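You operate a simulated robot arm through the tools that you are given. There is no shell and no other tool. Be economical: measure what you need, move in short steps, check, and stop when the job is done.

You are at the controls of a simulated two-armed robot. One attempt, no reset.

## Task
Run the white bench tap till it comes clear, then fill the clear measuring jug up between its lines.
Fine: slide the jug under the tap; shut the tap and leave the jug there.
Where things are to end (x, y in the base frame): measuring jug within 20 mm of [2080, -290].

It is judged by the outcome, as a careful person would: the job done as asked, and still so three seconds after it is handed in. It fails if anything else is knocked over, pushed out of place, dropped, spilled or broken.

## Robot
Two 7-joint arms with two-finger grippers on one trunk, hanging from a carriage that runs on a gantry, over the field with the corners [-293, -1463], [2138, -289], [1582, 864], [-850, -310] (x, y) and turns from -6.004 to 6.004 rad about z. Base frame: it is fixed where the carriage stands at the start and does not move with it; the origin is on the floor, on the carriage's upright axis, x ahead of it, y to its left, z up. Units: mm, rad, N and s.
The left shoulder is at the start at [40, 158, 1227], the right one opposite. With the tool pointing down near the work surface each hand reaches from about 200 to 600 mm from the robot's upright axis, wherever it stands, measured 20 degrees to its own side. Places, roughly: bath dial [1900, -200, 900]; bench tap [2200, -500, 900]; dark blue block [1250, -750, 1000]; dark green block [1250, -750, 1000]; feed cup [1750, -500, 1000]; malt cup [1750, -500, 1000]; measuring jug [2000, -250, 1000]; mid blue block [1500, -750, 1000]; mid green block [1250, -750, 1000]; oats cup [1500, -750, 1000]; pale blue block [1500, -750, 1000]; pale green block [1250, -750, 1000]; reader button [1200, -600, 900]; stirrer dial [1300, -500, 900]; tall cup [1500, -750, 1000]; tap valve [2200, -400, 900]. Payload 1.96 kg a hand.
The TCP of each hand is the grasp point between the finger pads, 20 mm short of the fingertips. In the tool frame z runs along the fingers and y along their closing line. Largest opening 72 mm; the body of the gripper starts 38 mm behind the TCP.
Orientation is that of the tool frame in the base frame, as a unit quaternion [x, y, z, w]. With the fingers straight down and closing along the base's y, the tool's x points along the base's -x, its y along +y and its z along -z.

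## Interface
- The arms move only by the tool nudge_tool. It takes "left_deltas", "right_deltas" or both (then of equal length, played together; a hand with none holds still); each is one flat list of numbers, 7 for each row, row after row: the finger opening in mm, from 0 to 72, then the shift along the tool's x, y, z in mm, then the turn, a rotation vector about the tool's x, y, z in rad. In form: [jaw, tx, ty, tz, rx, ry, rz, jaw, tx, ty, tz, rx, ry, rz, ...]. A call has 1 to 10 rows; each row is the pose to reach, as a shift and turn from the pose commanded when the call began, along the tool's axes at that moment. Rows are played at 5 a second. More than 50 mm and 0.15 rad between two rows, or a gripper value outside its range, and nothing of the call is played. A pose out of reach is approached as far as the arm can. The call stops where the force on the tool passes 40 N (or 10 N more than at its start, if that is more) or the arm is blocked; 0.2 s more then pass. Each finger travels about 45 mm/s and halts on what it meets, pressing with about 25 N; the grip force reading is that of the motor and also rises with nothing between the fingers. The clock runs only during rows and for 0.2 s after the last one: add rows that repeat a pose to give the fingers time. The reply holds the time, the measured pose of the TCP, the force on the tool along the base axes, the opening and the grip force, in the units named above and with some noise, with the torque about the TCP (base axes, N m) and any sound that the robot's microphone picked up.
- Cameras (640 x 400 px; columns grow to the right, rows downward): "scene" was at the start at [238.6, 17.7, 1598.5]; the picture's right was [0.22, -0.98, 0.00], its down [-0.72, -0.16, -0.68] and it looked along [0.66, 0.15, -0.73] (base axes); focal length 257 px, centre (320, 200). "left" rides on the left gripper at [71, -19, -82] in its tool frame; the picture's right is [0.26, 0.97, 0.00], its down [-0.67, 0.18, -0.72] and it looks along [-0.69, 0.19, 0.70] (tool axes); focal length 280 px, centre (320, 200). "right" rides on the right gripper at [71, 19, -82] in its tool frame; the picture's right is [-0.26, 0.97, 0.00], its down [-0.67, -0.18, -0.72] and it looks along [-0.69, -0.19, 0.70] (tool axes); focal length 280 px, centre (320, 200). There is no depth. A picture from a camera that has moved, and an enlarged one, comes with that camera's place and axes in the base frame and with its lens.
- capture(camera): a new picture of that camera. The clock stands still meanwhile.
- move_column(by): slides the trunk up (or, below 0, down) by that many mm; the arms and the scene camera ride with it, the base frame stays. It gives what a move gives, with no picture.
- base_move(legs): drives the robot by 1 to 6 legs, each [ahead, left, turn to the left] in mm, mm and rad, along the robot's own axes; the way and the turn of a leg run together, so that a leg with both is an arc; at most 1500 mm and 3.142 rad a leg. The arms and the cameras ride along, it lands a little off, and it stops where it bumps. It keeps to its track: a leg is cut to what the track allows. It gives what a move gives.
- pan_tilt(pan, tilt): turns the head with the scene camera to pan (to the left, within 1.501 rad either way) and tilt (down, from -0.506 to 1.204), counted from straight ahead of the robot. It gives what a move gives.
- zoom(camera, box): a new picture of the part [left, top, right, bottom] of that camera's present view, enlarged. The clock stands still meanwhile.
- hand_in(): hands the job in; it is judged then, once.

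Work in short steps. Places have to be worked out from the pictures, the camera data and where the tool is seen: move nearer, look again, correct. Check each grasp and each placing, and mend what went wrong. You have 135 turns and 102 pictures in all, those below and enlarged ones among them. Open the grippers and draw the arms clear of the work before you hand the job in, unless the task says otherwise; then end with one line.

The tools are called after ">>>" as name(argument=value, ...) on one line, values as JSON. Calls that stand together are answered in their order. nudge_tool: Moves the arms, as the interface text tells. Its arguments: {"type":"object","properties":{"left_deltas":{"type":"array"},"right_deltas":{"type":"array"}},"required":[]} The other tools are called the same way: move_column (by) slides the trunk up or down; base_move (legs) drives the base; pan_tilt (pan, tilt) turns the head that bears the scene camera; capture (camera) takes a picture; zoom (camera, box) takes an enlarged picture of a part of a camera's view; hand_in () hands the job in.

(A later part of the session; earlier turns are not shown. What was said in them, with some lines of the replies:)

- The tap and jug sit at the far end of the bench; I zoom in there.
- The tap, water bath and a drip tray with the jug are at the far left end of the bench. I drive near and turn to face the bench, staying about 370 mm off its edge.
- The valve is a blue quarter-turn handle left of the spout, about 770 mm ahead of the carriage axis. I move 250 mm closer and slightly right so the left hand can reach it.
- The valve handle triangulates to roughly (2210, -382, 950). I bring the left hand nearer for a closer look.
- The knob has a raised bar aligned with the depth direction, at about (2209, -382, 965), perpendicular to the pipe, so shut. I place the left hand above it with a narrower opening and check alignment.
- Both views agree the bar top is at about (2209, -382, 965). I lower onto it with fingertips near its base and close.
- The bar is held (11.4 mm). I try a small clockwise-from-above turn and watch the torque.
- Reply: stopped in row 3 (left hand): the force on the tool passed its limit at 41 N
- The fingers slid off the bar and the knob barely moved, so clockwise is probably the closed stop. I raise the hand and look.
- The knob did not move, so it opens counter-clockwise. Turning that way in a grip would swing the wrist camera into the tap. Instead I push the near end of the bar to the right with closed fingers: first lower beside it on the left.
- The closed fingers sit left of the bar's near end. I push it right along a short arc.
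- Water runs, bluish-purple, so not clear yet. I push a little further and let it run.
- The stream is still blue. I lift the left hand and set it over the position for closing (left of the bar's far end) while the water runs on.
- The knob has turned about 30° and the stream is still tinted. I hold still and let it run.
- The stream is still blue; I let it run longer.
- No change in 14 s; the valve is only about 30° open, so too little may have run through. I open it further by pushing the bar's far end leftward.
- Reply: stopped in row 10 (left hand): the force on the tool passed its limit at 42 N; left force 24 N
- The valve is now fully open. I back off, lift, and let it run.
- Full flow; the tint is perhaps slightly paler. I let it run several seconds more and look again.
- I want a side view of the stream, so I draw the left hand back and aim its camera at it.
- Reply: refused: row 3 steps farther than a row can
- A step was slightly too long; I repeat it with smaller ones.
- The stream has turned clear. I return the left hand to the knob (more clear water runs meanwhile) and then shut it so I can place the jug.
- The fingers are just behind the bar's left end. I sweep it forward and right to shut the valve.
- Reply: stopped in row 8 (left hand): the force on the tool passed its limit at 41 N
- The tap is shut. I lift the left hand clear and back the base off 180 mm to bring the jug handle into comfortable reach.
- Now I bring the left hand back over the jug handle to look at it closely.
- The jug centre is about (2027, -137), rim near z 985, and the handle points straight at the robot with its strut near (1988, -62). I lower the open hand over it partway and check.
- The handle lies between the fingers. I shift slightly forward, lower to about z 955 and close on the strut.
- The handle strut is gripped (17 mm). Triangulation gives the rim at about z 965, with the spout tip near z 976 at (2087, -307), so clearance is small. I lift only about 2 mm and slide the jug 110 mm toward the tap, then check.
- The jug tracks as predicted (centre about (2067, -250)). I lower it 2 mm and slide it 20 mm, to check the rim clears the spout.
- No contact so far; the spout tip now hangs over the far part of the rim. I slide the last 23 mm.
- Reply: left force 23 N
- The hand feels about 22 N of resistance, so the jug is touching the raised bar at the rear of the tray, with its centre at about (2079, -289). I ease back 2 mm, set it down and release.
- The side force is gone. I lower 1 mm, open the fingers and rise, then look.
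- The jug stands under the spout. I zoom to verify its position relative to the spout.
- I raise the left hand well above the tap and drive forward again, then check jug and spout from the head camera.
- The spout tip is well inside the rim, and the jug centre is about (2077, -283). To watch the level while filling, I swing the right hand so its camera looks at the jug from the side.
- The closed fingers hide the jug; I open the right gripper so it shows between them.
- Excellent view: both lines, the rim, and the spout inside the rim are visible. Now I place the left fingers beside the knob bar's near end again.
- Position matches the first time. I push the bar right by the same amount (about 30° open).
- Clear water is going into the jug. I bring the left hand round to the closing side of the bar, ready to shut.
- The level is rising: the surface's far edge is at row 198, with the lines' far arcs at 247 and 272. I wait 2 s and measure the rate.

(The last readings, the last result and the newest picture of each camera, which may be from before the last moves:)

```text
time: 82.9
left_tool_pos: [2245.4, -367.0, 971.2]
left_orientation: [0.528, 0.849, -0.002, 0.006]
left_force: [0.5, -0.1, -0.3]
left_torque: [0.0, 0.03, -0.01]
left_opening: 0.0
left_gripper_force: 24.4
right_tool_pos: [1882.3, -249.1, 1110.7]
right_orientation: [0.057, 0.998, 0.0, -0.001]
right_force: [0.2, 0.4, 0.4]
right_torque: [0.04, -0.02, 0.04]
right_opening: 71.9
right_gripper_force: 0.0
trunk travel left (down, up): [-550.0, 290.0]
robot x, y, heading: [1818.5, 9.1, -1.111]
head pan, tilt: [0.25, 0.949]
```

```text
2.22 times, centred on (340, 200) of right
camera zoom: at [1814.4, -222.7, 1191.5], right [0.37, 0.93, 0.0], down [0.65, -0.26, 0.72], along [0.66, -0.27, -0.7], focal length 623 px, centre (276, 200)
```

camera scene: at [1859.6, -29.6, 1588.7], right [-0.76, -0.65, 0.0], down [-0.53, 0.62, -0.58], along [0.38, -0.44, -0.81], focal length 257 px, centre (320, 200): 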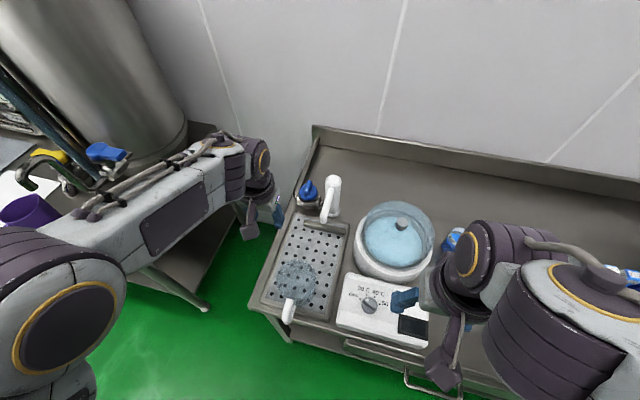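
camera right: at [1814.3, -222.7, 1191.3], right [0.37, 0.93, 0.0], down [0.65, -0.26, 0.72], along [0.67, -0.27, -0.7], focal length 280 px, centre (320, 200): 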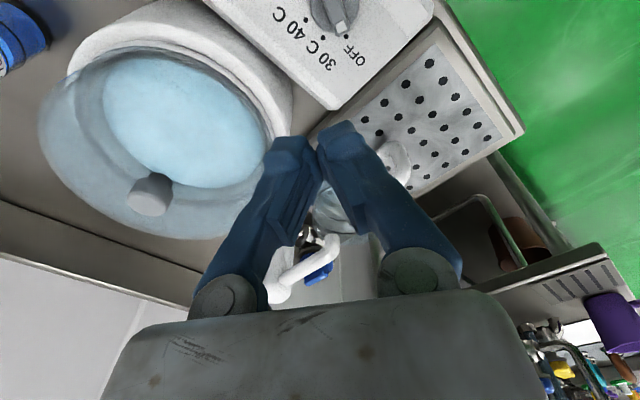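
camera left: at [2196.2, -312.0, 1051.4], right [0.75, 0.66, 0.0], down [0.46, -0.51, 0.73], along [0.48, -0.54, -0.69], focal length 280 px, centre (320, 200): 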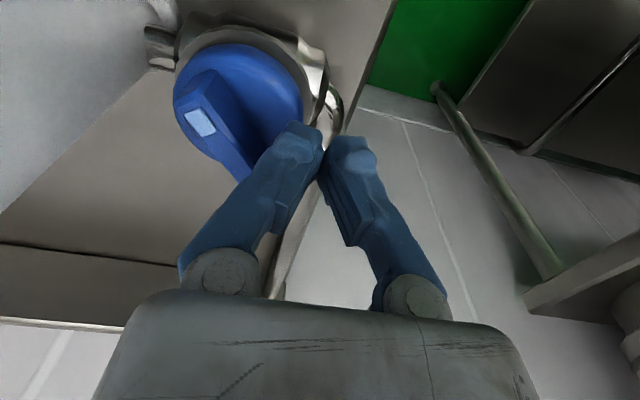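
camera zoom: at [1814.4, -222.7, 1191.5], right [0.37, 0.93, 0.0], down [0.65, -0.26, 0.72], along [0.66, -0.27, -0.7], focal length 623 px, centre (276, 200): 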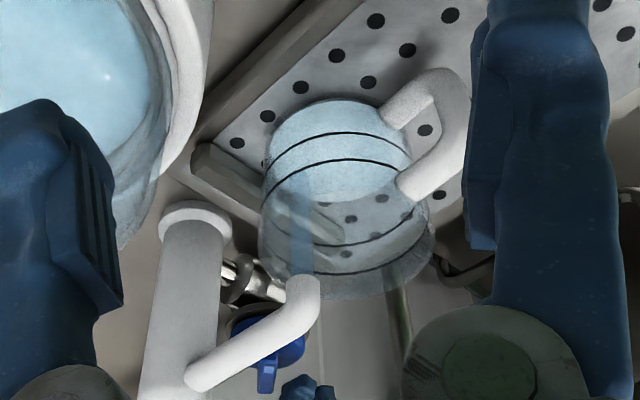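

It rose only a few pixels, so the flow is slow and controllable. I wait about 4 s more.

>>> nudge_tool(left_deltas=[0, 0, 0, 0, 0, 0, 0, 0, 0, 0, 0, 0, 0, 0, 0, 0, 0, 0, 0, 0, 0, 0, 0, 0, 0, 0, 0, 0, 0, 0, 0, 0, 0, 0, 0, 0, 0, 0, 0, 0, 0, 0, 0, 0, 0, 0, 0, 0, 0, 0, 0, 0, 0, 0, 0, 0, 0, 0, 0, 0, 0, 0, 0, 0, 0, 0, 0, 0, 0, 0])

>>> nudge_tool(left_deltas=[0, 0, 0, 0, 0, 0, 0, 0, 0, 0, 0, 0, 0, 0, 0, 0, 0, 0, 0, 0, 0, 0, 0, 0, 0, 0, 0, 0, 0, 0, 0, 0, 0, 0, 0, 0, 0, 0, 0, 0, 0, 0, 0, 0, 0, 0, 0, 0, 0, 0, 0, 0, 0, 0, 0, 0, 0, 0, 0, 0, 0, 0, 0, 0, 0, 0, 0, 0, 0, 0])

>>> zoom(camera="right", box=[260, 110, 420, 290])

```text
time: 85.1
left_tool_pos: [2245.0, -368.5, 970.2]
left_orientation: [0.528, 0.849, -0.002, 0.006]
left_force: [0.7, 0.8, -0.5]
left_torque: [-0.01, 0.03, 0.01]
left_opening: 0.0
left_gripper_force: 24.9
right_tool_pos: [1882.8, -250.7, 1110.2]
right_orientation: [0.057, 0.998, 0.001, 0.0]
right_force: [0.8, -0.5, -0.5]
right_torque: [-0.04, 0.0, 0.0]
right_opening: 71.8
right_gripper_force: 0.1
trunk travel left (down, up): [-550.0, 290.0]
robot x, y, heading: [1819.5, 6.4, -1.117]
head pan, tilt: [0.25, 0.949]
```

```text
time: 87.3
left_tool_pos: [2245.3, -367.9, 969.9]
left_orientation: [0.528, 0.849, -0.003, 0.007]
left_force: [-0.2, 0.0, 0.5]
left_torque: [-0.01, 0.0, 0.01]
left_opening: 0.1
left_gripper_force: 25.5
right_tool_pos: [1883.8, -249.7, 1110.9]
right_orientation: [0.057, 0.998, 0.0, 0.0]
right_force: [0.4, -0.7, 0.2]
right_torque: [0.01, 0.02, -0.02]
right_opening: 72.0
right_gripper_force: 0.1
trunk travel left (down, up): [-550.0, 290.0]
robot x, y, heading: [1820.4, 8.8, -1.116]
head pan, tilt: [0.25, 0.949]
```

```text
2.22 times, centred on (340, 200) of right
camera zoom: at [1814.4, -222.7, 1191.5], right [0.37, 0.93, 0.0], down [0.65, -0.26, 0.72], along [0.66, -0.27, -0.7], focal length 623 px, centre (276, 200)
```

zoom: 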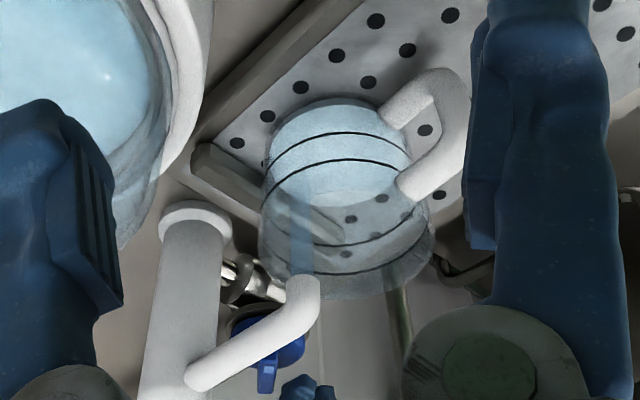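

About 1.6 px/s; roughly 30 s more is needed. I wait in batches.

>>> nudge_tool(left_deltas=[0, 0, 0, 0, 0, 0, 0, 0, 0, 0, 0, 0, 0, 0, 0, 0, 0, 0, 0, 0, 0, 0, 0, 0, 0, 0, 0, 0, 0, 0, 0, 0, 0, 0, 0, 0, 0, 0, 0, 0, 0, 0, 0, 0, 0, 0, 0, 0, 0, 0, 0, 0, 0, 0, 0, 0, 0, 0, 0, 0, 0, 0, 0, 0, 0, 0, 0, 0, 0, 0])

>>> nudge_tool(left_deltas=[0, 0, 0, 0, 0, 0, 0, 0, 0, 0, 0, 0, 0, 0, 0, 0, 0, 0, 0, 0, 0, 0, 0, 0, 0, 0, 0, 0, 0, 0, 0, 0, 0, 0, 0, 0, 0, 0, 0, 0, 0, 0, 0, 0, 0, 0, 0, 0, 0, 0, 0, 0, 0, 0, 0, 0, 0, 0, 0, 0, 0, 0, 0, 0, 0, 0, 0, 0, 0, 0])

>>> nudge_tool(left_deltas=[0, 0, 0, 0, 0, 0, 0, 0, 0, 0, 0, 0, 0, 0, 0, 0, 0, 0, 0, 0, 0, 0, 0, 0, 0, 0, 0, 0, 0, 0, 0, 0, 0, 0, 0, 0, 0, 0, 0, 0, 0, 0, 0, 0, 0, 0, 0, 0, 0, 0, 0, 0, 0, 0, 0, 0, 0, 0, 0, 0, 0, 0, 0, 0, 0, 0, 0, 0, 0, 0])

>>> nudge_tool(left_deltas=[0, 0, 0, 0, 0, 0, 0, 0, 0, 0, 0, 0, 0, 0, 0, 0, 0, 0, 0, 0, 0, 0, 0, 0, 0, 0, 0, 0, 0, 0, 0, 0, 0, 0, 0, 0, 0, 0, 0, 0, 0, 0, 0, 0, 0, 0, 0, 0, 0, 0, 0, 0, 0, 0, 0, 0, 0, 0, 0, 0, 0, 0, 0, 0, 0, 0, 0, 0, 0, 0])

>>> zoom(camera="right", box=[260, 110, 420, 290])

```text
time: 89.5
left_tool_pos: [2246.4, -367.5, 970.7]
left_orientation: [0.527, 0.85, -0.002, 0.006]
left_force: [0.4, -0.5, 0.3]
left_torque: [0.02, 0.02, -0.01]
left_opening: 0.0
left_gripper_force: 25.0
right_tool_pos: [1881.9, -250.2, 1109.6]
right_orientation: [0.057, 0.998, 0.0, 0.0]
right_force: [-0.3, -0.2, 0.2]
right_torque: [0.01, -0.03, 0.01]
right_opening: 72.1
right_gripper_force: 0.0
trunk travel left (down, up): [-550.0, 290.0]
robot x, y, heading: [1819.2, 6.6, -1.12]
head pan, tilt: [0.25, 0.949]
```

```text
time: 91.7
left_tool_pos: [2245.5, -368.2, 971.4]
left_orientation: [0.528, 0.849, -0.004, 0.007]
left_force: [-0.6, 0.2, 1.1]
left_torque: [0.02, -0.02, -0.02]
left_opening: 0.1
left_gripper_force: 25.4
right_tool_pos: [1882.5, -249.1, 1110.6]
right_orientation: [0.058, 0.998, -0.001, 0.0]
right_force: [0.1, -0.3, 0.6]
right_torque: [0.01, 0.01, -0.01]
right_opening: 71.8
right_gripper_force: 0.1
trunk travel left (down, up): [-550.0, 290.0]
robot x, y, heading: [1820.4, 8.6, -1.109]
head pan, tilt: [0.25, 0.949]
```

```text
time: 93.9
left_tool_pos: [2246.4, -367.5, 971.4]
left_orientation: [0.528, 0.849, -0.003, 0.006]
left_force: [0.1, -0.5, -0.1]
left_torque: [0.02, 0.02, 0.03]
left_opening: 0.2
left_gripper_force: 25.4
right_tool_pos: [1882.4, -248.8, 1110.0]
right_orientation: [0.058, 0.998, 0.0, 0.0]
right_force: [0.7, 0.8, 0.2]
right_torque: [-0.02, 0.02, 0.0]
right_opening: 71.8
right_gripper_force: 0.1
trunk travel left (down, up): [-550.0, 290.0]
robot x, y, heading: [1819.0, 5.2, -1.111]
head pan, tilt: [0.25, 0.949]
```

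```text
time: 96.1
left_tool_pos: [2245.3, -368.1, 971.1]
left_orientation: [0.528, 0.849, -0.003, 0.007]
left_force: [-0.4, -0.2, -0.7]
left_torque: [0.02, -0.04, -0.04]
left_opening: 0.0
left_gripper_force: 25.0
right_tool_pos: [1883.0, -248.9, 1109.3]
right_orientation: [0.058, 0.998, 0.0, 0.0]
right_force: [0.5, -0.2, 0.2]
right_torque: [-0.01, 0.03, 0.05]
right_opening: 72.2
right_gripper_force: 0.1
trunk travel left (down, up): [-550.0, 290.0]
robot x, y, heading: [1818.0, 5.8, -1.114]
head pan, tilt: [0.25, 0.949]
```

```text
2.22 times, centred on (340, 200) of right
camera zoom: at [1814.4, -222.7, 1191.5], right [0.37, 0.93, 0.0], down [0.65, -0.26, 0.72], along [0.66, -0.27, -0.7], focal length 623 px, centre (276, 200)
```

zoom: 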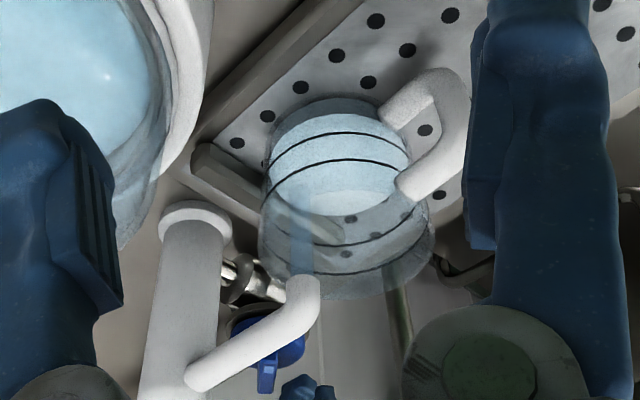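

Near edge at about row 114; it must reach the band between the near arcs (133–160). I continue.

>>> nudge_tool(left_deltas=[0, 0, 0, 0, 0, 0, 0, 0, 0, 0, 0, 0, 0, 0, 0, 0, 0, 0, 0, 0, 0, 0, 0, 0, 0, 0, 0, 0, 0, 0, 0, 0, 0, 0, 0, 0, 0, 0, 0, 0, 0, 0, 0, 0, 0, 0, 0, 0, 0, 0, 0, 0, 0, 0, 0, 0, 0, 0, 0, 0, 0, 0, 0, 0, 0, 0, 0, 0, 0, 0])

>>> nudge_tool(left_deltas=[0, 0, 0, 0, 0, 0, 0, 0, 0, 0, 0, 0, 0, 0, 0, 0, 0, 0, 0, 0, 0, 0, 0, 0, 0, 0, 0, 0, 0, 0, 0, 0, 0, 0, 0, 0, 0, 0, 0, 0, 0, 0, 0, 0, 0, 0, 0, 0, 0, 0, 0, 0, 0, 0, 0, 0, 0, 0, 0, 0, 0, 0, 0, 0, 0, 0, 0, 0, 0, 0])

>>> nudge_tool(left_deltas=[0, 0, 0, 0, 0, 0, 0, 0, 0, 0, 0, 0, 0, 0, 0, 0, 0, 0, 0, 0, 0, 0, 0, 0, 0, 0, 0, 0, 0, 0, 0, 0, 0, 0, 0, 0, 0, 0, 0, 0, 0, 0, 0, 0, 0, 0, 0, 0, 0, 0, 0, 0, 0, 0, 0, 0, 0, 0, 0, 0, 0, 0, 0, 0, 0, 0, 0, 0, 0, 0])

>>> nudge_tool(left_deltas=[0, 0, 0, 0, 0, 0, 0, 0, 0, 0, 0, 0, 0, 0, 0, 0, 0, 0, 0, 0, 0, 0, 0, 0, 0, 0, 0, 0, 0, 0, 0, 0, 0, 0, 0, 0, 0, 0, 0, 0, 0, 0, 0, 0, 0, 0, 0, 0, 0, 0, 0, 0, 0, 0, 0, 0, 0, 0, 0, 0, 0, 0, 0, 0, 0, 0, 0, 0, 0, 0])

>>> nudge_tool(left_deltas=[0, 0, 0, 0, 0, 0, 0, 0, 0, 0, 0, 0, 0, 0, 0, 0, 0, 0, 0, 0, 0, 0, 0, 0, 0, 0, 0, 0, 0, 0, 0, 0, 0, 0, 0, 0, 0, 0, 0, 0, 0, 0, 0, 0, 0, 0, 0, 0, 0, 0, 0, 0, 0, 0, 0, 0, 0, 0, 0, 0, 0, 0, 0, 0, 0, 0, 0, 0, 0, 0])

>>> zoom(camera="right", box=[260, 110, 420, 290])

```text
time: 98.3
left_tool_pos: [2245.7, -367.6, 970.7]
left_orientation: [0.528, 0.849, -0.003, 0.007]
left_force: [0.0, 0.6, 0.0]
left_torque: [-0.01, 0.02, 0.0]
left_opening: 0.0
left_gripper_force: 25.0
right_tool_pos: [1883.4, -249.9, 1109.5]
right_orientation: [0.058, 0.998, 0.0, 0.0]
right_force: [0.0, 0.1, -0.6]
right_torque: [-0.01, -0.01, -0.02]
right_opening: 72.0
right_gripper_force: 0.1
trunk travel left (down, up): [-550.0, 290.0]
robot x, y, heading: [1819.7, 7.5, -1.118]
head pan, tilt: [0.25, 0.949]
```

```text
time: 100.5
left_tool_pos: [2246.2, -367.7, 970.2]
left_orientation: [0.528, 0.849, -0.003, 0.006]
left_force: [-0.3, 0.1, 0.4]
left_torque: [0.01, -0.01, 0.0]
left_opening: 0.0
left_gripper_force: 25.4
right_tool_pos: [1882.7, -249.5, 1110.9]
right_orientation: [0.057, 0.998, 0.0, 0.0]
right_force: [0.2, 0.1, 0.4]
right_torque: [-0.02, -0.03, 0.0]
right_opening: 71.9
right_gripper_force: 0.0
trunk travel left (down, up): [-550.0, 290.0]
robot x, y, heading: [1817.2, 5.3, -1.116]
head pan, tilt: [0.25, 0.949]
```

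```text
time: 102.7
left_tool_pos: [2245.5, -368.7, 971.3]
left_orientation: [0.528, 0.849, -0.002, 0.007]
left_force: [-0.4, -0.5, 0.6]
left_torque: [-0.02, 0.0, 0.01]
left_opening: 0.0
left_gripper_force: 24.6
right_tool_pos: [1881.6, -249.5, 1109.8]
right_orientation: [0.057, 0.998, 0.0, 0.0]
right_force: [-0.8, -0.6, 0.3]
right_torque: [0.01, 0.03, 0.04]
right_opening: 72.2
right_gripper_force: 0.1
trunk travel left (down, up): [-550.0, 290.0]
robot x, y, heading: [1821.9, 7.2, -1.116]
head pan, tilt: [0.25, 0.949]
```

```text
time: 104.9
left_tool_pos: [2245.4, -367.0, 970.4]
left_orientation: [0.528, 0.849, -0.003, 0.007]
left_force: [-0.4, -0.5, 0.0]
left_torque: [0.0, 0.0, 0.02]
left_opening: 0.0
left_gripper_force: 25.1
right_tool_pos: [1882.3, -249.9, 1110.3]
right_orientation: [0.057, 0.998, 0.0, 0.0]
right_force: [-0.1, 0.4, -0.6]
right_torque: [-0.01, -0.01, -0.02]
right_opening: 72.1
right_gripper_force: 0.0
trunk travel left (down, up): [-550.0, 290.0]
robot x, y, heading: [1820.1, 8.7, -1.121]
head pan, tilt: [0.25, 0.949]
```

```text
time: 107.1
left_tool_pos: [2246.2, -367.1, 970.4]
left_orientation: [0.527, 0.85, -0.003, 0.007]
left_force: [-0.3, 0.7, 0.9]
left_torque: [0.0, 0.02, 0.01]
left_opening: 0.1
left_gripper_force: 25.0
right_tool_pos: [1882.6, -250.7, 1110.2]
right_orientation: [0.057, 0.998, 0.0, 0.0]
right_force: [0.4, -0.1, 0.1]
right_torque: [0.0, 0.0, 0.04]
right_opening: 72.3
right_gripper_force: 0.1
trunk travel left (down, up): [-550.0, 290.0]
robot x, y, heading: [1820.9, 8.3, -1.119]
head pan, tilt: [0.25, 0.949]
```

```text
2.22 times, centred on (340, 200) of right
camera zoom: at [1814.3, -222.7, 1191.5], right [0.37, 0.93, 0.0], down [0.65, -0.26, 0.72], along [0.66, -0.27, -0.7], focal length 623 px, centre (276, 200)
```

zoom: 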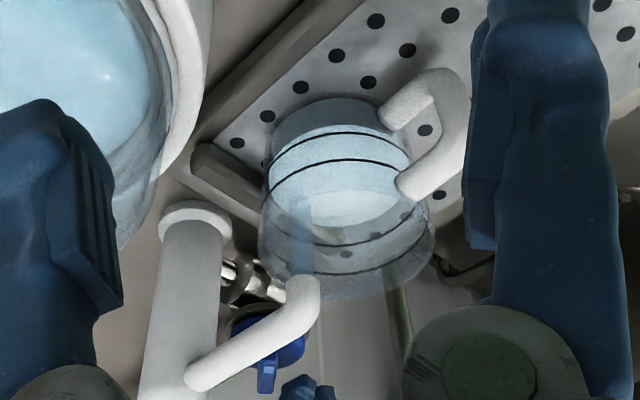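

>>> zoom(camera="right", box=[315, 145, 375, 190])

```text
8.89 times, centred on (345, 168) of right
camera zoom: at [1814.3, -222.7, 1191.5], right [0.37, 0.93, 0.0], down [0.65, -0.26, 0.72], along [0.66, -0.27, -0.7], focal length 2492 px, centre (98, 489)
```

zoom: 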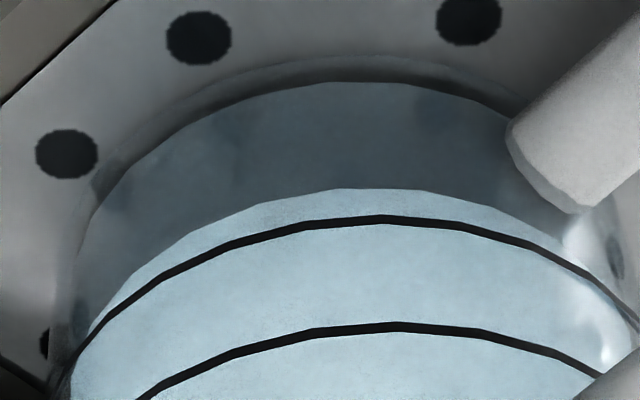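

Now precise: the surface's near edge is at 190, lower line 220, upper line 328 in this zoom. I aim for about 275 and wait some 9 s before remeasuring.

>>> nudge_tool(left_deltas=[0, 0, 0, 0, 0, 0, 0, 0, 0, 0, 0, 0, 0, 0, 0, 0, 0, 0, 0, 0, 0, 0, 0, 0, 0, 0, 0, 0, 0, 0, 0, 0, 0, 0, 0, 0, 0, 0, 0, 0, 0, 0, 0, 0, 0, 0, 0, 0, 0, 0, 0, 0, 0, 0, 0, 0, 0, 0, 0, 0, 0, 0, 0, 0, 0, 0, 0, 0, 0, 0])

>>> nudge_tool(left_deltas=[0, 0, 0, 0, 0, 0, 0, 0, 0, 0, 0, 0, 0, 0, 0, 0, 0, 0, 0, 0, 0, 0, 0, 0, 0, 0, 0, 0, 0, 0, 0, 0, 0, 0, 0, 0, 0, 0, 0, 0, 0, 0, 0, 0, 0, 0, 0, 0, 0, 0, 0, 0, 0, 0, 0, 0, 0, 0, 0, 0, 0, 0, 0, 0, 0, 0, 0, 0, 0, 0])

>>> nudge_tool(left_deltas=[0, 0, 0, 0, 0, 0, 0, 0, 0, 0, 0, 0, 0, 0, 0, 0, 0, 0, 0, 0, 0, 0, 0, 0, 0, 0, 0, 0, 0, 0, 0, 0, 0, 0, 0, 0, 0, 0, 0, 0, 0, 0, 0, 0, 0, 0, 0, 0, 0, 0, 0, 0, 0, 0, 0, 0, 0, 0, 0, 0, 0, 0, 0, 0, 0, 0, 0, 0, 0, 0])

>>> nudge_tool(left_deltas=[0, 0, 0, 0, 0, 0, 0, 0, 0, 0, 0, 0, 0, 0, 0, 0, 0, 0, 0, 0, 0, 0, 0, 0, 0, 0, 0, 0, 0, 0, 0, 0, 0, 0, 0, 0, 0, 0, 0, 0, 0, 0, 0, 0, 0, 0, 0, 0, 0, 0, 0, 0, 0, 0, 0, 0, 0, 0, 0, 0, 0, 0, 0, 0, 0, 0, 0, 0, 0, 0])

>>> zoom(camera="right", box=[315, 145, 375, 190])

```text
time: 109.3
left_tool_pos: [2245.7, -368.0, 971.0]
left_orientation: [0.528, 0.849, -0.003, 0.006]
left_force: [0.3, -0.1, -0.7]
left_torque: [0.04, 0.01, 0.01]
left_opening: 0.1
left_gripper_force: 25.1
right_tool_pos: [1882.7, -249.1, 1109.3]
right_orientation: [0.057, 0.998, 0.0, 0.0]
right_force: [-0.6, 1.1, 0.7]
right_torque: [0.01, -0.04, -0.02]
right_opening: 72.1
right_gripper_force: 0.1
trunk travel left (down, up): [-550.0, 290.0]
robot x, y, heading: [1821.2, 7.7, -1.113]
head pan, tilt: [0.25, 0.949]
```

```text
time: 111.5
left_tool_pos: [2245.8, -367.5, 969.9]
left_orientation: [0.528, 0.849, -0.003, 0.006]
left_force: [0.2, -0.1, 0.1]
left_torque: [-0.01, -0.01, -0.01]
left_opening: 0.1
left_gripper_force: 24.6
right_tool_pos: [1880.8, -250.1, 1109.4]
right_orientation: [0.058, 0.998, 0.0, 0.0]
right_force: [0.7, 0.1, -0.1]
right_torque: [0.0, -0.01, -0.01]
right_opening: 71.6
right_gripper_force: 0.0
trunk travel left (down, up): [-550.0, 290.0]
robot x, y, heading: [1820.7, 9.5, -1.112]
head pan, tilt: [0.25, 0.949]
```

```text
time: 113.7
left_tool_pos: [2246.3, -367.8, 971.7]
left_orientation: [0.527, 0.85, -0.003, 0.007]
left_force: [0.8, 0.8, 1.0]
left_torque: [-0.02, -0.01, 0.02]
left_opening: 0.0
left_gripper_force: 25.3
right_tool_pos: [1882.1, -249.9, 1110.5]
right_orientation: [0.058, 0.998, 0.0, 0.0]
right_force: [-0.3, 0.5, -0.3]
right_torque: [-0.02, -0.01, -0.04]
right_opening: 72.4
right_gripper_force: 0.0
trunk travel left (down, up): [-550.0, 290.0]
robot x, y, heading: [1817.2, 8.6, -1.119]
head pan, tilt: [0.25, 0.949]
```

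```text
time: 115.9
left_tool_pos: [2245.6, -367.4, 970.3]
left_orientation: [0.528, 0.849, -0.003, 0.006]
left_force: [0.9, 0.1, 0.8]
left_torque: [-0.02, 0.02, 0.01]
left_opening: 0.0
left_gripper_force: 24.5
right_tool_pos: [1882.5, -249.9, 1109.5]
right_orientation: [0.057, 0.998, 0.0, -0.001]
right_force: [0.1, -0.4, 0.4]
right_torque: [0.0, 0.01, -0.02]
right_opening: 71.9
right_gripper_force: 0.1
trunk travel left (down, up): [-550.0, 290.0]
robot x, y, heading: [1819.9, 5.1, -1.112]
head pan, tilt: [0.25, 0.949]
```

```text
8.89 times, centred on (345, 168) of right
camera zoom: at [1814.4, -222.7, 1191.5], right [0.37, 0.93, 0.0], down [0.65, -0.26, 0.72], along [0.66, -0.27, -0.7], focal length 2492 px, centre (98, 489)
```

zoom: 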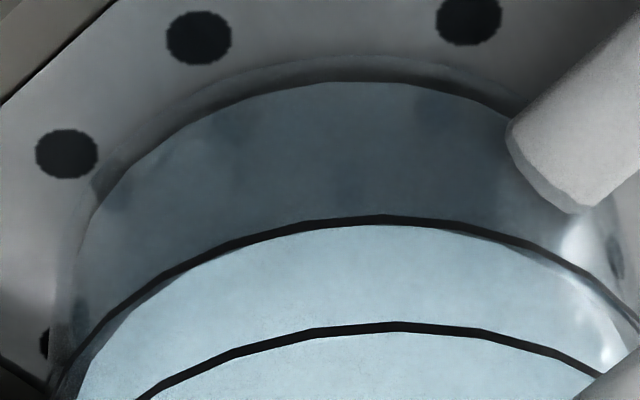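

The near edge is at 226, just at the lower line, rising about 4 px/s. About 11 s more.

>>> nudge_tool(left_deltas=[0, 0, 0, 0, 0, 0, 0, 0, 0, 0, 0, 0, 0, 0, 0, 0, 0, 0, 0, 0, 0, 0, 0, 0, 0, 0, 0, 0, 0, 0, 0, 0, 0, 0, 0, 0, 0, 0, 0, 0, 0, 0, 0, 0, 0, 0, 0, 0, 0, 0, 0, 0, 0, 0, 0, 0, 0, 0, 0, 0, 0, 0, 0, 0, 0, 0, 0, 0, 0, 0])

>>> nudge_tool(left_deltas=[0, 0, 0, 0, 0, 0, 0, 0, 0, 0, 0, 0, 0, 0, 0, 0, 0, 0, 0, 0, 0, 0, 0, 0, 0, 0, 0, 0, 0, 0, 0, 0, 0, 0, 0, 0, 0, 0, 0, 0, 0, 0, 0, 0, 0, 0, 0, 0, 0, 0, 0, 0, 0, 0, 0, 0, 0, 0, 0, 0, 0, 0, 0, 0, 0, 0, 0, 0, 0, 0])

>>> nudge_tool(left_deltas=[0, 0, 0, 0, 0, 0, 0, 0, 0, 0, 0, 0, 0, 0, 0, 0, 0, 0, 0, 0, 0, 0, 0, 0, 0, 0, 0, 0, 0, 0, 0, 0, 0, 0, 0, 0, 0, 0, 0, 0, 0, 0, 0, 0, 0, 0, 0, 0, 0, 0, 0, 0, 0, 0, 0, 0, 0, 0, 0, 0, 0, 0, 0, 0, 0, 0, 0, 0, 0, 0])

>>> nudge_tool(left_deltas=[0, 0, 0, 0, 0, 0, 0, 0, 0, 0, 0, 0, 0, 0, 0, 0, 0, 0, 0, 0, 0, 0, 0, 0, 0, 0, 0, 0, 0, 0, 0, 0, 0, 0, 0, 0, 0, 0, 0, 0, 0, 0, 0, 0, 0, 0, 0, 0, 0, 0, 0, 0, 0, 0, 0, 0, 0, 0, 0, 0, 0, 0, 0, 0, 0, 0, 0, 0, 0, 0])

>>> zoom(camera="right", box=[310, 145, 390, 235])

```text
time: 118.1
left_tool_pos: [2244.8, -367.8, 971.3]
left_orientation: [0.528, 0.849, -0.003, 0.007]
left_force: [-0.1, 0.6, -0.6]
left_torque: [-0.05, 0.03, 0.0]
left_opening: 0.3
left_gripper_force: 24.8
right_tool_pos: [1882.0, -249.4, 1109.3]
right_orientation: [0.058, 0.998, 0.001, 0.0]
right_force: [-0.3, 0.5, 0.2]
right_torque: [0.01, -0.01, -0.01]
right_opening: 72.0
right_gripper_force: 0.0
trunk travel left (down, up): [-550.0, 290.0]
robot x, y, heading: [1819.1, 7.7, -1.107]
head pan, tilt: [0.25, 0.949]
```

```text
time: 120.3
left_tool_pos: [2246.6, -367.1, 970.4]
left_orientation: [0.527, 0.85, -0.004, 0.007]
left_force: [0.1, -0.9, 0.2]
left_torque: [0.01, 0.03, 0.04]
left_opening: 0.3
left_gripper_force: 24.8
right_tool_pos: [1881.7, -249.3, 1109.4]
right_orientation: [0.058, 0.998, 0.0, 0.0]
right_force: [-0.2, -0.8, 0.0]
right_torque: [-0.01, 0.01, 0.0]
right_opening: 72.0
right_gripper_force: 0.1
trunk travel left (down, up): [-550.0, 290.0]
robot x, y, heading: [1820.6, 7.0, -1.113]
head pan, tilt: [0.25, 0.949]
```

```text
time: 122.5
left_tool_pos: [2246.4, -367.9, 970.8]
left_orientation: [0.528, 0.849, -0.003, 0.007]
left_force: [0.2, -0.9, -0.1]
left_torque: [0.0, -0.02, 0.0]
left_opening: 0.0
left_gripper_force: 24.7
right_tool_pos: [1882.8, -249.6, 1110.2]
right_orientation: [0.058, 0.998, -0.001, 0.0]
right_force: [-0.5, 1.0, 0.6]
right_torque: [-0.02, -0.01, -0.03]
right_opening: 71.7
right_gripper_force: 0.1
trunk travel left (down, up): [-550.0, 290.0]
robot x, y, heading: [1819.6, 7.7, -1.116]
head pan, tilt: [0.25, 0.949]
```

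```text
time: 124.7
left_tool_pos: [2245.5, -367.4, 970.1]
left_orientation: [0.527, 0.85, -0.003, 0.006]
left_force: [0.8, 0.5, -0.4]
left_torque: [0.0, 0.0, 0.02]
left_opening: 0.2
left_gripper_force: 24.6
right_tool_pos: [1882.6, -248.5, 1110.3]
right_orientation: [0.058, 0.998, -0.001, 0.0]
right_force: [-0.1, -0.4, 0.4]
right_torque: [0.02, 0.01, -0.02]
right_opening: 72.1
right_gripper_force: 0.0
trunk travel left (down, up): [-550.0, 290.0]
robot x, y, heading: [1823.2, 8.9, -1.116]
head pan, tilt: [0.25, 0.949]
```

```text
4.44 times, centred on (350, 190) of right
camera zoom: at [1814.4, -222.7, 1191.5], right [0.37, 0.93, 0.0], down [0.65, -0.26, 0.72], along [0.66, -0.27, -0.7], focal length 1246 px, centre (187, 244)
```

zoom: 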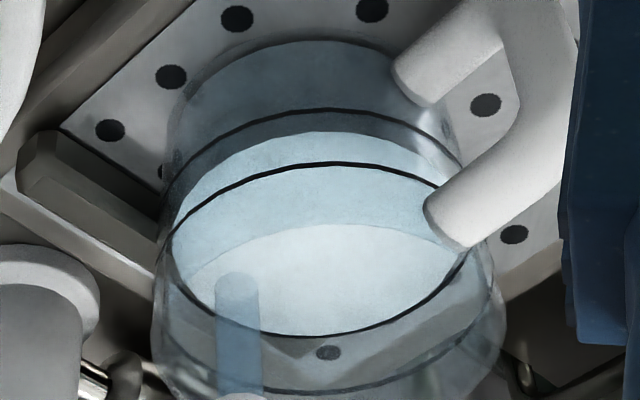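

The level is clearly above the lower line; accounting for wall thickness it is about 0.2–0.4 of the way. I wait about 4 s more.

>>> nudge_tool(left_deltas=[0, 0, 0, 0, 0, 0, 0, 0, 0, 0, 0, 0, 0, 0, 0, 0, 0, 0, 0, 0, 0, 0, 0, 0, 0, 0, 0, 0, 0, 0, 0, 0, 0, 0, 0, 0, 0, 0, 0, 0, 0, 0, 0, 0, 0, 0, 0, 0, 0, 0, 0, 0, 0, 0, 0, 0, 0, 0, 0, 0, 0, 0, 0, 0, 0, 0, 0, 0, 0, 0])

>>> nudge_tool(left_deltas=[0, 0, 0, 0, 0, 0, 0, 0, 0, 0, 0, 0, 0, 0, 0, 0, 0, 0, 0, 0, 0, 0, 0, 0, 0, 0, 0, 0, 0, 0, 0, 0, 0, 0, 0, 0, 0, 0, 0, 0, 0, 0, 0, 0, 0, 0, 0, 0, 0, 0, 0, 0, 0, 0, 0, 0, 0, 0, 0, 0, 0, 0, 0, 0, 0, 0, 0, 0, 0, 0])

>>> zoom(camera="right", box=[310, 145, 390, 235])

```text
time: 126.9
left_tool_pos: [2245.4, -367.8, 970.0]
left_orientation: [0.527, 0.85, -0.004, 0.006]
left_force: [0.4, 0.4, 1.0]
left_torque: [-0.01, 0.0, 0.0]
left_opening: 0.1
left_gripper_force: 24.7
right_tool_pos: [1881.8, -248.4, 1109.9]
right_orientation: [0.058, 0.998, 0.0, 0.0]
right_force: [0.8, -0.1, 0.8]
right_torque: [-0.04, -0.01, 0.01]
right_opening: 71.9
right_gripper_force: 0.0
trunk travel left (down, up): [-550.0, 290.0]
robot x, y, heading: [1824.2, 5.3, -1.12]
head pan, tilt: [0.25, 0.949]
```

```text
time: 129.1
left_tool_pos: [2246.8, -367.3, 972.0]
left_orientation: [0.528, 0.849, -0.003, 0.006]
left_force: [-0.5, 0.3, -0.2]
left_torque: [0.02, 0.0, -0.01]
left_opening: 0.0
left_gripper_force: 24.3
right_tool_pos: [1882.7, -250.6, 1110.7]
right_orientation: [0.057, 0.998, 0.0, 0.0]
right_force: [0.2, -0.6, 0.2]
right_torque: [-0.01, 0.01, -0.01]
right_opening: 72.1
right_gripper_force: 0.1
trunk travel left (down, up): [-550.0, 290.0]
robot x, y, heading: [1820.5, 9.3, -1.117]
head pan, tilt: [0.25, 0.949]
```

```text
4.44 times, centred on (350, 190) of right
camera zoom: at [1814.3, -222.7, 1191.5], right [0.37, 0.93, 0.0], down [0.65, -0.26, 0.72], along [0.66, -0.27, -0.7], focal length 1246 px, centre (187, 244)
```

zoom: 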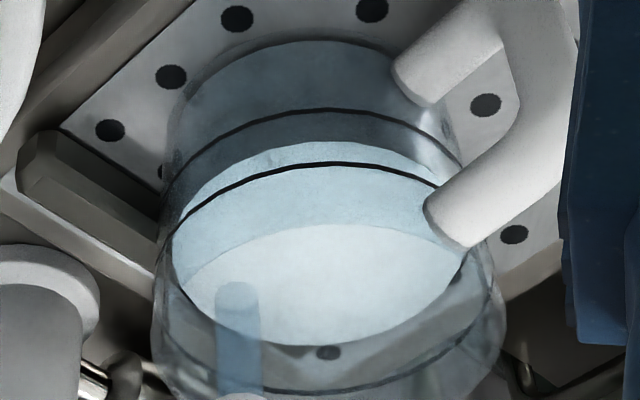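

The level is about 0.4 of the way between the lines. After one more second I close the valve in the same call.

>>> nudge_tool(left_deltas=[0, 0, 0, 0, 0, 0, 0, 0, 0, 0, 0, 0, 0, 0, 0, 0, 0, 0, 0, 0, 0, 0, -3, -9, 2, 0, 0, 0, 0, -7, -13, 2, 0, 0, 0, 0, -12, -16, 2, 0, 0, 0, 0, -16, -20, 2, 0, 0, 0, 0, -17, -25, 2, 0, 0, 0, 0, -17, -28, 2, 0, 0, 0])

>>> zoom(camera="right", box=[310, 145, 390, 235])

>>> capture(camera="left")

```text
time: 131.3
left_tool_pos: [2238.3, -388.1, 969.8]
left_orientation: [0.522, 0.853, 0.002, 0.008]
left_force: [14.3, 12.9, 3.1]
left_torque: [0.13, -0.07, -0.21]
left_opening: 0.0
left_gripper_force: 24.6
right_tool_pos: [1887.1, -246.8, 1110.4]
right_orientation: [0.056, 0.998, 0.001, 0.002]
right_force: [-0.3, 0.1, -0.1]
right_torque: [0.01, 0.01, 0.0]
right_opening: 72.0
right_gripper_force: 0.1
trunk travel left (down, up): [-550.0, 290.0]
robot x, y, heading: [1818.7, 8.1, -1.111]
head pan, tilt: [0.25, 0.949]
stopped in row 9 (left hand): the force on the tool passed its limit at 41 N (the readings are from after the stop); the commanded pose is now the measured one
```

```text
4.44 times, centred on (350, 190) of right
camera zoom: at [1818.3, -220.2, 1191.1], right [0.37, 0.93, 0.0], down [0.65, -0.26, 0.72], along [0.67, -0.26, -0.7], focal length 1246 px, centre (187, 244)
```

zoom: 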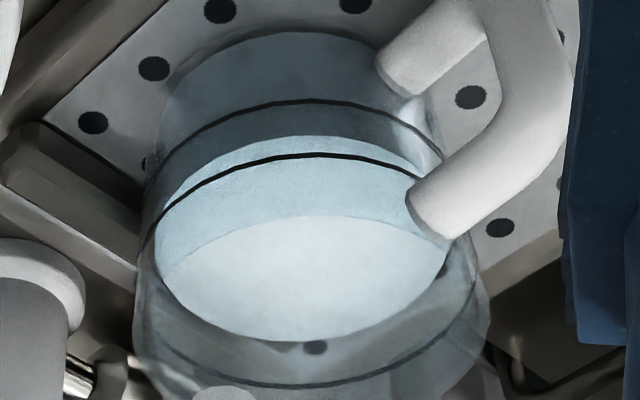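

```text
34 pictures are left
camera left: at [2187.1, -333.8, 1049.8], right [0.74, 0.67, 0.01], down [0.46, -0.51, 0.73], along [0.49, -0.53, -0.69], focal length 280 px, centre (320, 200)
```

left: 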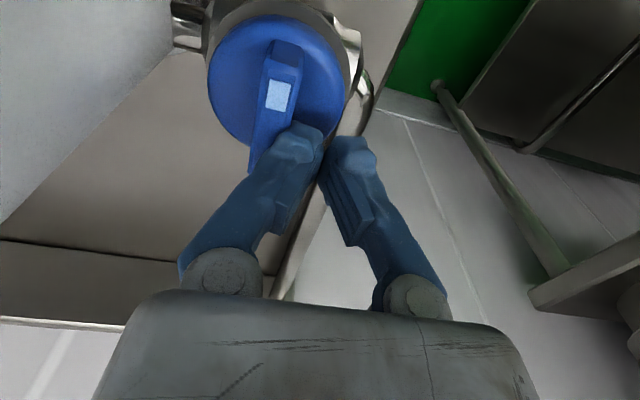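

The stream has stopped and the level is mid-way between the lines. I withdraw the left hand up and away.

>>> nudge_tool(left_deltas=[0, 0, 10, -8, 0, 0, 0, 0, 0, 12, -50, 0, 0, 0, 0, 0, 12, -95, 0, 0, 0, 0, 10, 12, -140, 0, 0, 0, 30, 40, 12, -170, 0, 0, 0, 60, 75, 15, -190, 0, 0, 0, 60, 75, 15, -190, 0, 0, 0])

>>> zoom(camera="right", box=[260, 110, 420, 290])

>>> zoom(camera="scene", box=[240, 220, 380, 340])

```text
time: 132.9
left_tool_pos: [2208.4, -315.8, 1157.5]
left_orientation: [0.524, 0.852, -0.001, 0.008]
left_force: [0.2, 0.5, 0.2]
left_torque: [-0.02, 0.02, -0.04]
left_opening: 60.0
left_gripper_force: 0.0
right_tool_pos: [1882.8, -248.9, 1109.6]
right_orientation: [0.057, 0.998, 0.001, 0.0]
right_force: [-0.2, 0.3, -0.3]
right_torque: [-0.02, -0.03, -0.01]
right_opening: 72.2
right_gripper_force: 0.0
trunk travel left (down, up): [-550.0, 290.0]
robot x, y, heading: [1823.3, 6.9, -1.115]
head pan, tilt: [0.25, 0.949]
```

```text
2.22 times, centred on (340, 200) of right
camera zoom: at [1815.1, -222.5, 1191.5], right [0.37, 0.93, 0.0], down [0.65, -0.26, 0.72], along [0.67, -0.26, -0.7], focal length 623 px, centre (276, 200)
```

zoom: 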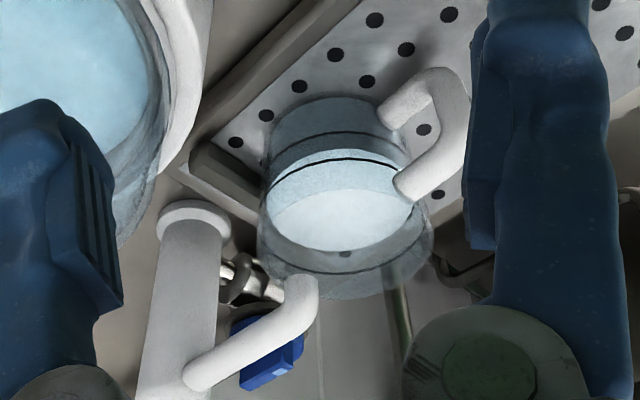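

```text
3.33 times, centred on (310, 280) of scene
camera zoom: at [1939.2, -190.6, 1588.7], right [-0.76, -0.65, 0.0], down [-0.53, 0.62, -0.58], along [0.38, -0.44, -0.81], focal length 857 px, centre (353, -67)
```

zoom: 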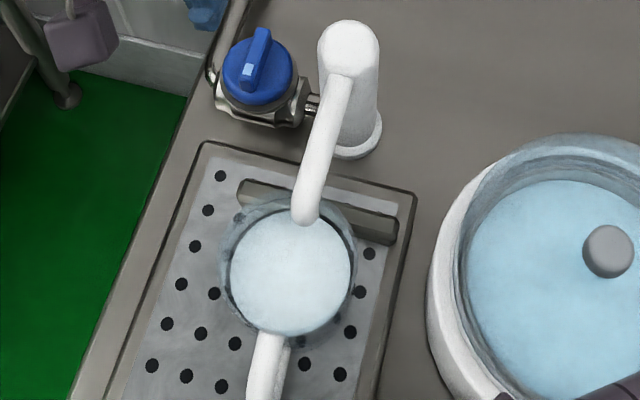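

The valve is shut, there is no drip, the water stands between the lines, and the jug is about 11 mm from its mark. I raise the right hand and back the robot away.

>>> nudge_tool(right_deltas=[72, 0, 0, -45, 0, 0, 0, 72, 0, 0, -90, 0, 0, 0, 72, 0, 0, -100, 0, 0, 0], left_deltas=[60, 0, 0, -20, 0, 0, 0, 60, 0, 0, -40, 0, 0, 0, 60, 0, 0, -50, 0, 0, 0])

>>> base_move(legs=[[-300, 0, 0]])

>>> pan_tilt(pan=0.1, tilt=0.75)

>>> capture(camera="scene")

>>> zoom(camera="scene", box=[240, 190, 400, 310])

```text
time: 133.7
left_tool_pos: [2208.9, -317.2, 1208.0]
left_orientation: [0.524, 0.852, -0.001, 0.007]
left_force: [0.4, -0.5, -0.2]
left_torque: [0.0, -0.02, -0.01]
left_opening: 59.9
left_gripper_force: 0.1
right_tool_pos: [1882.7, -250.1, 1210.5]
right_orientation: [0.057, 0.998, 0.0, 0.0]
right_force: [0.1, 0.1, -0.3]
right_torque: [0.02, 0.01, 0.02]
right_opening: 72.0
right_gripper_force: 0.1
trunk travel left (down, up): [-550.0, 290.0]
robot x, y, heading: [1819.6, 3.5, -1.114]
head pan, tilt: [0.25, 0.949]
```

```text
time: 135.8
left_tool_pos: [2074.3, -44.2, 1207.3]
left_orientation: [0.526, 0.851, -0.001, 0.008]
left_force: [0.3, -0.3, -1.5]
left_torque: [-0.01, 0.01, 0.0]
left_opening: 60.3
left_gripper_force: 0.0
right_tool_pos: [1747.9, 22.3, 1209.1]
right_orientation: [0.058, 0.998, 0.0, 0.0]
right_force: [-0.2, 0.1, 0.5]
right_torque: [-0.02, 0.0, -0.03]
right_opening: 72.0
right_gripper_force: 0.1
trunk travel left (down, up): [-550.0, 290.0]
robot x, y, heading: [1688.2, 280.9, -1.118]
head pan, tilt: [0.25, 0.949]
```

```text
time: 136.5
left_tool_pos: [2074.8, -44.3, 1207.9]
left_orientation: [0.525, 0.851, -0.001, 0.008]
left_force: [0.2, -0.7, -0.3]
left_torque: [-0.01, 0.01, -0.03]
left_opening: 59.8
left_gripper_force: 0.1
right_tool_pos: [1748.3, 22.9, 1209.9]
right_orientation: [0.059, 0.998, 0.0, -0.001]
right_force: [-0.9, 0.5, -0.5]
right_torque: [0.01, 0.01, 0.0]
right_opening: 71.9
right_gripper_force: 0.1
trunk travel left (down, up): [-550.0, 290.0]
robot x, y, heading: [1689.7, 282.9, -1.117]
head pan, tilt: [0.099, 0.75]
```

```text
31 pictures are left
camera scene: at [1801.5, 67.0, 1604.2], right [-0.85, -0.53, 0.0], down [-0.36, 0.58, -0.73], along [0.38, -0.62, -0.68], focal length 257 px, centre (320, 200)
```

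scene: 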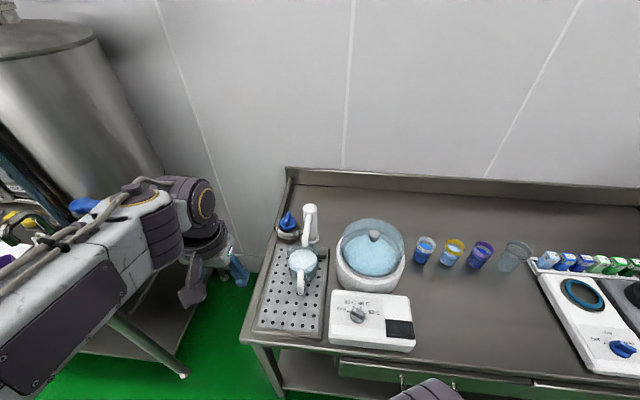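

```text
3.33 times, centred on (320, 250) of scene
camera zoom: at [1801.5, 67.0, 1604.2], right [-0.85, -0.53, 0.0], down [-0.36, 0.58, -0.73], along [0.38, -0.62, -0.68], focal length 857 px, centre (320, 33)
```

zoom: 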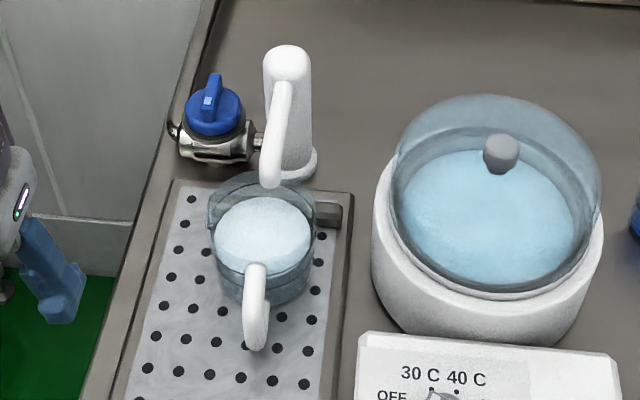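

Everything is in order: tap shut, jug under the spout, level between its lines, nothing else disturbed, arms clear. I hand the job in.

>>> hand_in()

```text
The job is handed in.
```

I ran the tap until the water came clear, filled the jug to about midway between its lines, shut the tap and left the jug under the spout. My camera estimate puts the jug 6–11 mm from [2080, -290]. It sits about as far back as the raised bar on the drip tray allows.
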